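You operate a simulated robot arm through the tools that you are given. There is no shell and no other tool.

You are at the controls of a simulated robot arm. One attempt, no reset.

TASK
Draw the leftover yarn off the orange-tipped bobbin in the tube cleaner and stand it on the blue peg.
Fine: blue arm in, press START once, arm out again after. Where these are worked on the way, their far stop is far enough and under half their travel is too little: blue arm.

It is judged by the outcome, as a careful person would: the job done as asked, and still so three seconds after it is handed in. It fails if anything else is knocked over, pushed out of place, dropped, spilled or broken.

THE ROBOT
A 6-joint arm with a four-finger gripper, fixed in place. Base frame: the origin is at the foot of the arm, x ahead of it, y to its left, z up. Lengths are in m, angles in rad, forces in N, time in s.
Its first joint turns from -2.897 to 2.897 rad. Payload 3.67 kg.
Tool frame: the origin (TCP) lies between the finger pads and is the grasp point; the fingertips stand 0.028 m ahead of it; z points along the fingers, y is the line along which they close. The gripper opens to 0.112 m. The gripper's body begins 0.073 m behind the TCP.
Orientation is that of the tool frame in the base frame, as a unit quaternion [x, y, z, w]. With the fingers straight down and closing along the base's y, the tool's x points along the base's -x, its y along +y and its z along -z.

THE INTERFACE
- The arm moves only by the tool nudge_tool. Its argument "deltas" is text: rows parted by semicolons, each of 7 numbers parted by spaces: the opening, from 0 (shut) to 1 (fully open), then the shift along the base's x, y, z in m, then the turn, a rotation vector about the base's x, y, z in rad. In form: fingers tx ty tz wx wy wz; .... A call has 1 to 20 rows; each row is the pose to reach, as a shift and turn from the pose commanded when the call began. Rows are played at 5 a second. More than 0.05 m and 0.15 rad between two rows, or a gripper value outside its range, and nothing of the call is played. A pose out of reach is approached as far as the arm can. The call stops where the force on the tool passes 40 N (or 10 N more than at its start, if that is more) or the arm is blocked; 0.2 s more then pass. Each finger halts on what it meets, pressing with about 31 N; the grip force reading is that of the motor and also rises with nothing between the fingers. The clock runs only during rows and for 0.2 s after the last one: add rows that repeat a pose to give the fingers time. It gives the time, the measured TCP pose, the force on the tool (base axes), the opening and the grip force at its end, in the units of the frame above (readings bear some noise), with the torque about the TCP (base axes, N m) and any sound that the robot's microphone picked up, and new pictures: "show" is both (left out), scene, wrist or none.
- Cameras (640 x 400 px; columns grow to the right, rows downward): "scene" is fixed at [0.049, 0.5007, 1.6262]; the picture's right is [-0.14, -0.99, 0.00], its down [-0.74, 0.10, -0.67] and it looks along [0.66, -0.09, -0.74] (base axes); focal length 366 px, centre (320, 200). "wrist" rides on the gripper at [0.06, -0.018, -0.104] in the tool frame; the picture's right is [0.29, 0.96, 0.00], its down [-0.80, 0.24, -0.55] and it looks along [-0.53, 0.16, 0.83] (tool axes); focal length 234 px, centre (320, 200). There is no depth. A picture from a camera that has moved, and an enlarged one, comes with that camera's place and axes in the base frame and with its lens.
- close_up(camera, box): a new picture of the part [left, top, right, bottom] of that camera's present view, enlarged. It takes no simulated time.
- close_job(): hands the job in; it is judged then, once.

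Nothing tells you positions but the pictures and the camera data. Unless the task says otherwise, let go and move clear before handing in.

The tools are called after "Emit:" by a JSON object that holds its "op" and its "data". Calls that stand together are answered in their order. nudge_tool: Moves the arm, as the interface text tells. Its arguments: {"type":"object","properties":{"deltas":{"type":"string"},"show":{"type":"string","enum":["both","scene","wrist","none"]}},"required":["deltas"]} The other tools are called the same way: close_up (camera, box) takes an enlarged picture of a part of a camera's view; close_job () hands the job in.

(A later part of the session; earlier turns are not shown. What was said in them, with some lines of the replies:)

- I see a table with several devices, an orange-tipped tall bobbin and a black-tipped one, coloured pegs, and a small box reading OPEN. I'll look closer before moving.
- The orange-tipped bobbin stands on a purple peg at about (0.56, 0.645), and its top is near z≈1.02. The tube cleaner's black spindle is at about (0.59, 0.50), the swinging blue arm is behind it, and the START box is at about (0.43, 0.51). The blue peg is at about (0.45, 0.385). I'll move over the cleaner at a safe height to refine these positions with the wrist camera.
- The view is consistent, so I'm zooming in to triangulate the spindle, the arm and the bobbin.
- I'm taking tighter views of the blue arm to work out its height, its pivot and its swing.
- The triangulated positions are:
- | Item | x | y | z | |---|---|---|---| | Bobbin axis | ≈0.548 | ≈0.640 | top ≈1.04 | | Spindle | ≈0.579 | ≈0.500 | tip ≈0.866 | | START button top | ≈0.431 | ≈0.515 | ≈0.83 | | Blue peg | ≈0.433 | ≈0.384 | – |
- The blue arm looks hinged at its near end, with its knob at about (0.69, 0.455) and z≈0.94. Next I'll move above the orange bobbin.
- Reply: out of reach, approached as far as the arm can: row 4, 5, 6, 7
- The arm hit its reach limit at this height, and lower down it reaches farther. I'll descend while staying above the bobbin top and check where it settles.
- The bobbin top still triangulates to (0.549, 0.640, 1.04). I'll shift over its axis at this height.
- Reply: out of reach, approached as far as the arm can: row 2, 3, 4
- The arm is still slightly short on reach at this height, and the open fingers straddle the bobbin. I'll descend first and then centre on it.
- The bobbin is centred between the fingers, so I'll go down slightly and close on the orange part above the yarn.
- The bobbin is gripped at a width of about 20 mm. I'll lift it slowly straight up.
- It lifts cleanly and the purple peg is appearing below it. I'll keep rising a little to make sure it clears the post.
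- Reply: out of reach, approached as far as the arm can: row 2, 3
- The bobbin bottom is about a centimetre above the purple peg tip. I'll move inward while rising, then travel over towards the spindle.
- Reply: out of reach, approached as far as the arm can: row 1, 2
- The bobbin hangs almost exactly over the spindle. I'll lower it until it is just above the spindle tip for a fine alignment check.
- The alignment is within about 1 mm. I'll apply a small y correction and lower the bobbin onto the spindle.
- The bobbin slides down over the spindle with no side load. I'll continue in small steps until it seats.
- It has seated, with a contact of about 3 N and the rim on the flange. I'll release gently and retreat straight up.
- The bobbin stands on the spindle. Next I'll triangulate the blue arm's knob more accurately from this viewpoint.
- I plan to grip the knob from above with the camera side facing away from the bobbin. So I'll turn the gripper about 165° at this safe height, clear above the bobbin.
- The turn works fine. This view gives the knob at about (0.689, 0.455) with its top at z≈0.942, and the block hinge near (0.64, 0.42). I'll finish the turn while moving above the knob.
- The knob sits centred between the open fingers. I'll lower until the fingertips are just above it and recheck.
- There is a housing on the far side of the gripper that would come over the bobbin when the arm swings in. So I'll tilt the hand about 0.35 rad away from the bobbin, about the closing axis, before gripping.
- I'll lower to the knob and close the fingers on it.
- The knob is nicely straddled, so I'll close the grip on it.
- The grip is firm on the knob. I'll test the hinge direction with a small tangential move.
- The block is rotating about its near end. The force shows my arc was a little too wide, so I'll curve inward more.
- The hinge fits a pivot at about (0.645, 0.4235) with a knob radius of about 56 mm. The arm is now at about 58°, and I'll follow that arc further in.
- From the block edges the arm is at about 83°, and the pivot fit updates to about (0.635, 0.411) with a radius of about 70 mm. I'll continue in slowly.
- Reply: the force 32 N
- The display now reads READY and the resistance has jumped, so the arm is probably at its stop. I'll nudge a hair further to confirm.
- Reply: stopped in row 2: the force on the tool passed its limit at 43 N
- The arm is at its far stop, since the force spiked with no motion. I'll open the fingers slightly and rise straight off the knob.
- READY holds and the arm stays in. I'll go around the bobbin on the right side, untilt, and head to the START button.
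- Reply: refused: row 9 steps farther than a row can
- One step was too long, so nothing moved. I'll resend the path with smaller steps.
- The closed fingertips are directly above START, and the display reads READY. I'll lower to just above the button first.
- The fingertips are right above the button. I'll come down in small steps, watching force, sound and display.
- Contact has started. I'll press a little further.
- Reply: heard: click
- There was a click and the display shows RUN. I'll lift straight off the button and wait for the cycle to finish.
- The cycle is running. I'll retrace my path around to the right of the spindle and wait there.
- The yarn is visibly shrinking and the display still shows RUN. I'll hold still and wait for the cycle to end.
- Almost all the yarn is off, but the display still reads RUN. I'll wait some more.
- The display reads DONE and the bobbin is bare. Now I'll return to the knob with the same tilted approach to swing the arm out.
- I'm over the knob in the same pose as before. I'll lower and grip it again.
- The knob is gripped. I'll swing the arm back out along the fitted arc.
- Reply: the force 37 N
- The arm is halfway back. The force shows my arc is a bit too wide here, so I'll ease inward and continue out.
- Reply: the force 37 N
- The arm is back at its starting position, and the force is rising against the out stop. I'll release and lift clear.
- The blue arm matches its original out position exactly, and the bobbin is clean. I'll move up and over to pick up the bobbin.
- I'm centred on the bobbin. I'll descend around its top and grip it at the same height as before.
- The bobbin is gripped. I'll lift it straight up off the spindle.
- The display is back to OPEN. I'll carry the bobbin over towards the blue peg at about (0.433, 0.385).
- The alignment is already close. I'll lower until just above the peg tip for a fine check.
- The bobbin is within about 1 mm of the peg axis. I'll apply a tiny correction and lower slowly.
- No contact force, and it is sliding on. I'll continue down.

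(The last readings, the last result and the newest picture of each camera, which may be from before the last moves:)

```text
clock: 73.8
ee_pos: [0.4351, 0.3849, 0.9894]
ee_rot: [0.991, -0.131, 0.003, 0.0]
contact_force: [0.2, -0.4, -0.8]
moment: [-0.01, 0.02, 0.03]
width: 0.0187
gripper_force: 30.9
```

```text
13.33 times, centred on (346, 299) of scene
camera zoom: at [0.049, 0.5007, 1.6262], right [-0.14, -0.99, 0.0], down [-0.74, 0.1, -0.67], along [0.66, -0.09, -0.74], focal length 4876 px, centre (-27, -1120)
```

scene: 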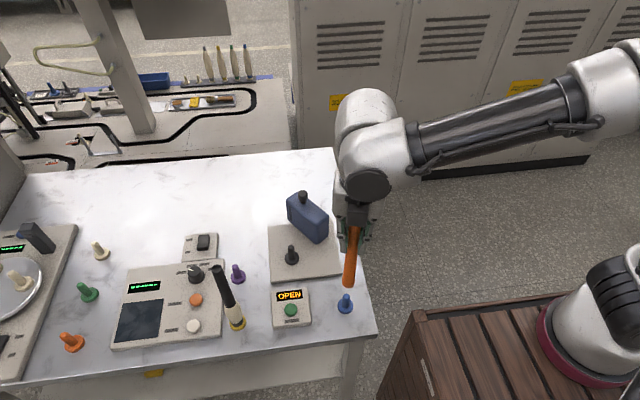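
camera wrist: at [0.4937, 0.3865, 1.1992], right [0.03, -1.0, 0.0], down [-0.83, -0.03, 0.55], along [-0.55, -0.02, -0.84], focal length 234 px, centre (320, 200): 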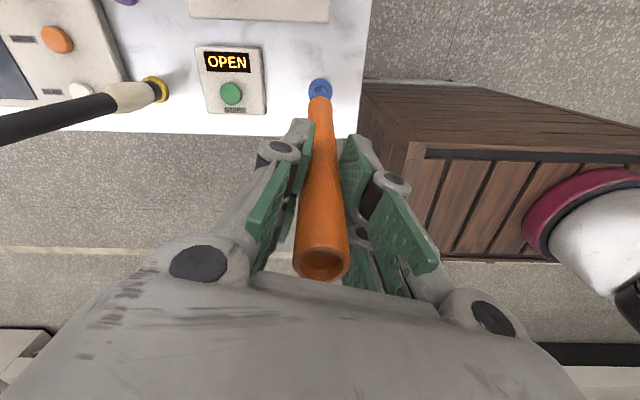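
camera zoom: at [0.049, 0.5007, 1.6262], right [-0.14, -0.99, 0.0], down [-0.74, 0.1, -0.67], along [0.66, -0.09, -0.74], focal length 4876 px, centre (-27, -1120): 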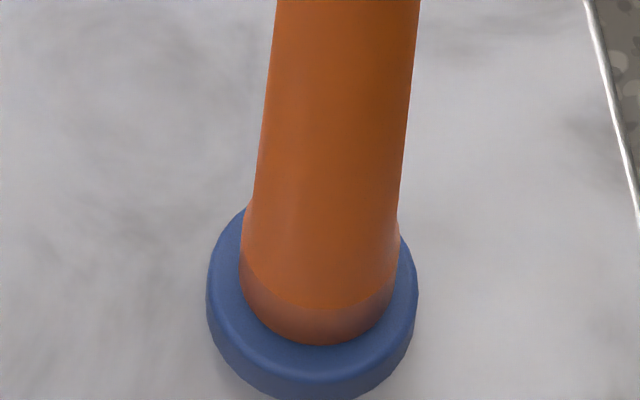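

Emit:
{"op": "nudge_tool", "data": {"deltas": "0 0 0 -0.001 0 0 0; 0 0 0 -0.002 0 0 0; 0 0 0 -0.002 0 0 0", "show": "none"}}

Emit:
{"op": "close_up", "data": {"camera": "scene", "box": [326, 284, 366, 314]}}

```text
clock: 74.6
ee_pos: [0.4333, 0.3845, 0.9879]
ee_rot: [0.992, -0.13, 0.003, -0.001]
contact_force: [-0.6, -0.2, 0.6]
moment: [-0.01, -0.05, -0.02]
width: 0.0185
gripper_force: 31.0
```

```text
13.33 times, centred on (346, 299) of scene
camera zoom: at [0.049, 0.5007, 1.6262], right [-0.14, -0.99, 0.0], down [-0.74, 0.1, -0.67], along [0.66, -0.09, -0.74], focal length 4876 px, centre (-27, -1120)
```

zoom: 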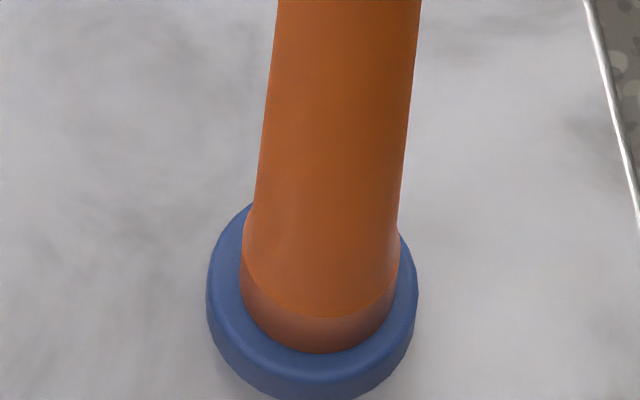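

Emit:
{"op": "nudge_tool", "data": {"deltas": "0 0 0.0005 -0.001 0 0 0; 0 0 0.0005 -0.0015 0 0 0; 0 0 0.0005 -0.0015 0 0 0", "show": "none"}}

Emit:
{"op": "close_up", "data": {"camera": "scene", "box": [326, 284, 366, 314]}}

```text
clock: 75.4
ee_pos: [0.4344, 0.3855, 0.9881]
ee_rot: [0.991, -0.131, 0.003, -0.002]
contact_force: [1.5, -1.1, 27.6]
moment: [-0.13, -0.32, -0.02]
width: 0.0185
gripper_force: 31.6
```

```text
13.33 times, centred on (346, 299) of scene
camera zoom: at [0.049, 0.5007, 1.6262], right [-0.14, -0.99, 0.0], down [-0.74, 0.1, -0.67], along [0.66, -0.09, -0.74], focal length 4876 px, centre (-27, -1120)
```

zoom: 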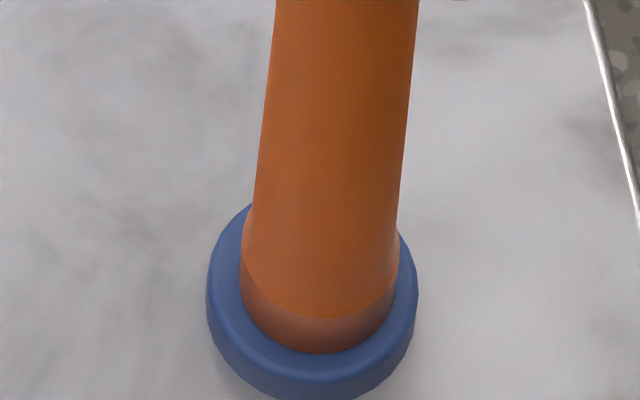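

It is now firmly seated on the blue peg. I'll relieve the pressure, release, and retreat straight up.

Emit:
{"op": "nudge_tool", "data": {"deltas": "0 0 0 0.001 0 0 0; 0 0 0 0.0013 0 0 0; 0.25 0 0 0.0013 0 0 0; 0.5 0 0 0.0013 0 0 0; 0.6 0 0 0.0013 0 0 0; 0.6 0 0 0.03 0 0 0; 0.6 0 0 0.06 0 0 0; 0.6 0 0 0.09 0 0 0; 0.6 0 0 0.12 0 0 0; 0.6 0 0 0.12 0 0 0", "show": "both"}}

Emit:
{"op": "close_up", "data": {"camera": "scene", "box": [240, 180, 390, 340]}}

```text
clock: 77.6
ee_pos: [0.4352, 0.3863, 1.1072]
ee_rot: [0.992, -0.129, 0.003, -0.001]
contact_force: [-0.1, -0.5, 0.0]
moment: [0.0, 0.02, -0.02]
width: 0.0671
gripper_force: 0.1
camera wrist: at [0.4945, 0.3884, 1.2121], right [0.03, -1.0, 0.0], down [-0.83, -0.03, 0.55], along [-0.55, -0.02, -0.84], focal length 234 px, centre (320, 200)
```

scene: 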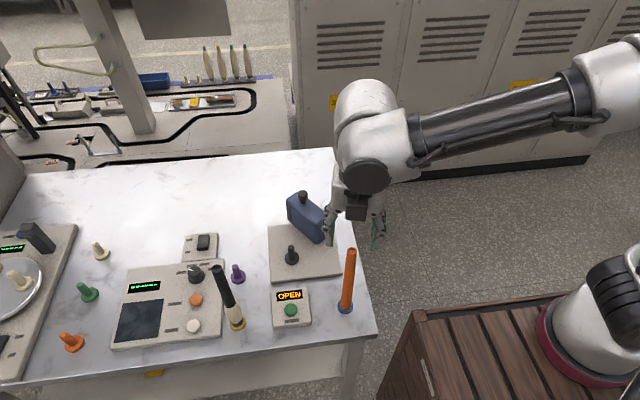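
wrist: 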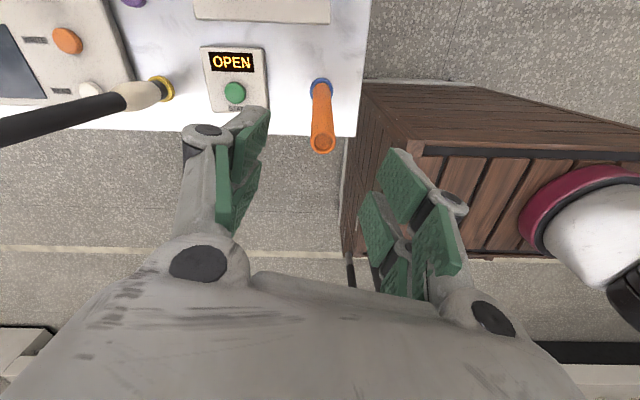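

```text
2.50 times, centred on (315, 260) of scene
camera zoom: at [0.049, 0.5007, 1.6262], right [-0.14, -0.99, 0.0], down [-0.74, 0.1, -0.67], along [0.66, -0.09, -0.74], focal length 914 px, centre (332, 50)
```

zoom: 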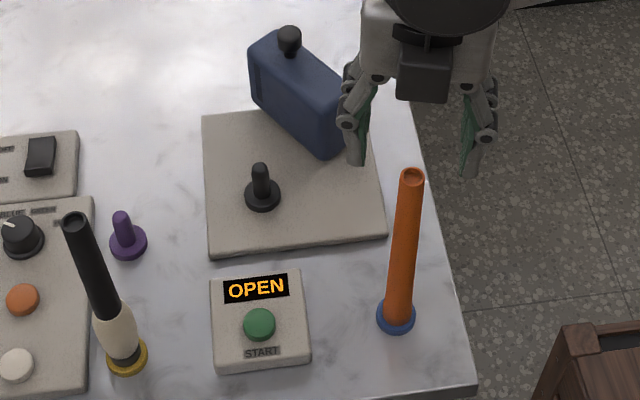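

The bare orange bobbin stands on the blue peg, the arm is out and the display reads OPEN. I'll move the gripper well clear and do a final check.

Emit:
{"op": "nudge_tool", "data": {"deltas": "0.6 0 0 0.03 0 0 0; 0.6 0 0 0.06 0 0 0; 0.6 0.04 0.01 0.07 0 0 0; 0.6 0.08 0.02 0.08 0 0 0; 0.6 0.1 0.03 0.08 0 0 0; 0.6 0.1 0.03 0.08 0 0 0", "show": "both"}}

Emit:
{"op": "close_up", "data": {"camera": "scene", "box": [0, 180, 390, 370]}}

Emit:
{"op": "close_up", "data": {"camera": "scene", "box": [320, 235, 380, 325]}}

```text
clock: 79.0
ee_pos: [0.5308, 0.4177, 1.1862]
ee_rot: [0.992, -0.13, 0.003, -0.002]
contact_force: [0.1, -0.3, -0.3]
moment: [0.01, -0.01, -0.02]
width: 0.067
gripper_force: 0.1
camera wrist: at [0.5929, 0.4192, 1.2915], right [0.03, -1.0, 0.0], down [-0.83, -0.03, 0.55], along [-0.55, -0.02, -0.84], focal length 234 px, centre (320, 200)
```

scene: 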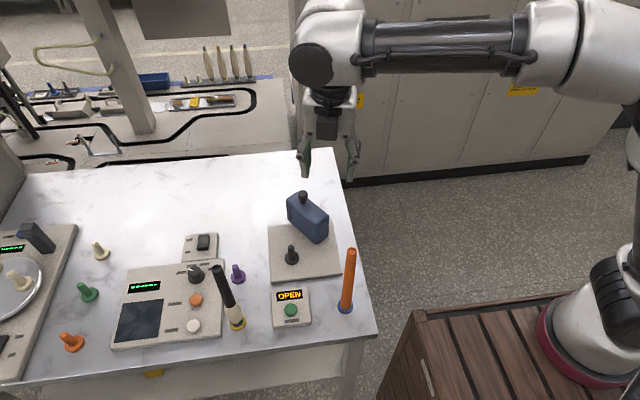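
wrist: 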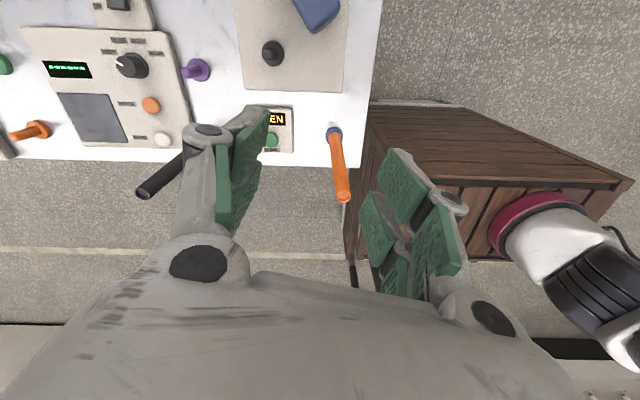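

```text
1.64 times, centred on (195, 275) of scene
camera zoom: at [0.049, 0.5007, 1.6262], right [-0.14, -0.99, 0.0], down [-0.74, 0.1, -0.67], along [0.66, -0.09, -0.74], focal length 600 px, centre (525, 77)
```

zoom: 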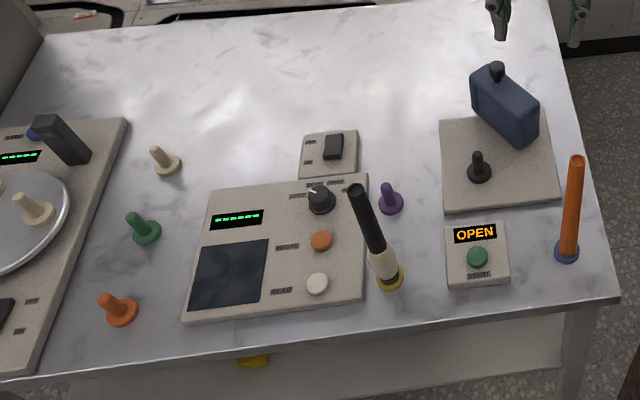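

```text
4.44 times, centred on (350, 280) of scene
camera zoom: at [0.049, 0.5007, 1.6262], right [-0.14, -0.99, 0.0], down [-0.74, 0.1, -0.67], along [0.66, -0.09, -0.74], focal length 1625 px, centre (187, -156)
```

zoom: 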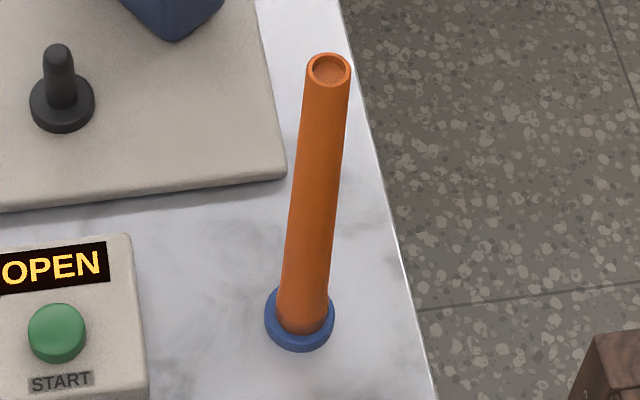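

The bare orange bobbin stands upright on the blue peg and the blue arm is back out. The display reads OPEN, nothing else has been disturbed, and the gripper is clear. I'm handing the job in.

Emit:
{"op": "close_job", "data": {}}

```text
The job is handed in.
```

The yarn is off the orange-tipped bobbin, and the bobbin now stands fully seated on the blue peg. I've handed the job in but haven't seen a verdict.

- **Cleaning:** I put the bobbin on the cleaner's spindle and swung the blue arm in to its far stop. I pressed START once and waited for the display to go from RUN to DONE. The bobbin came out bare.
- **Blue arm:** I swung it back out until it matched its starting position. The display returned to OPEN once I lifted the bobbin off.
- **Everything else:** In the last pictures nothing else had been knocked over or moved. The gripper was empty and well clear of the table.
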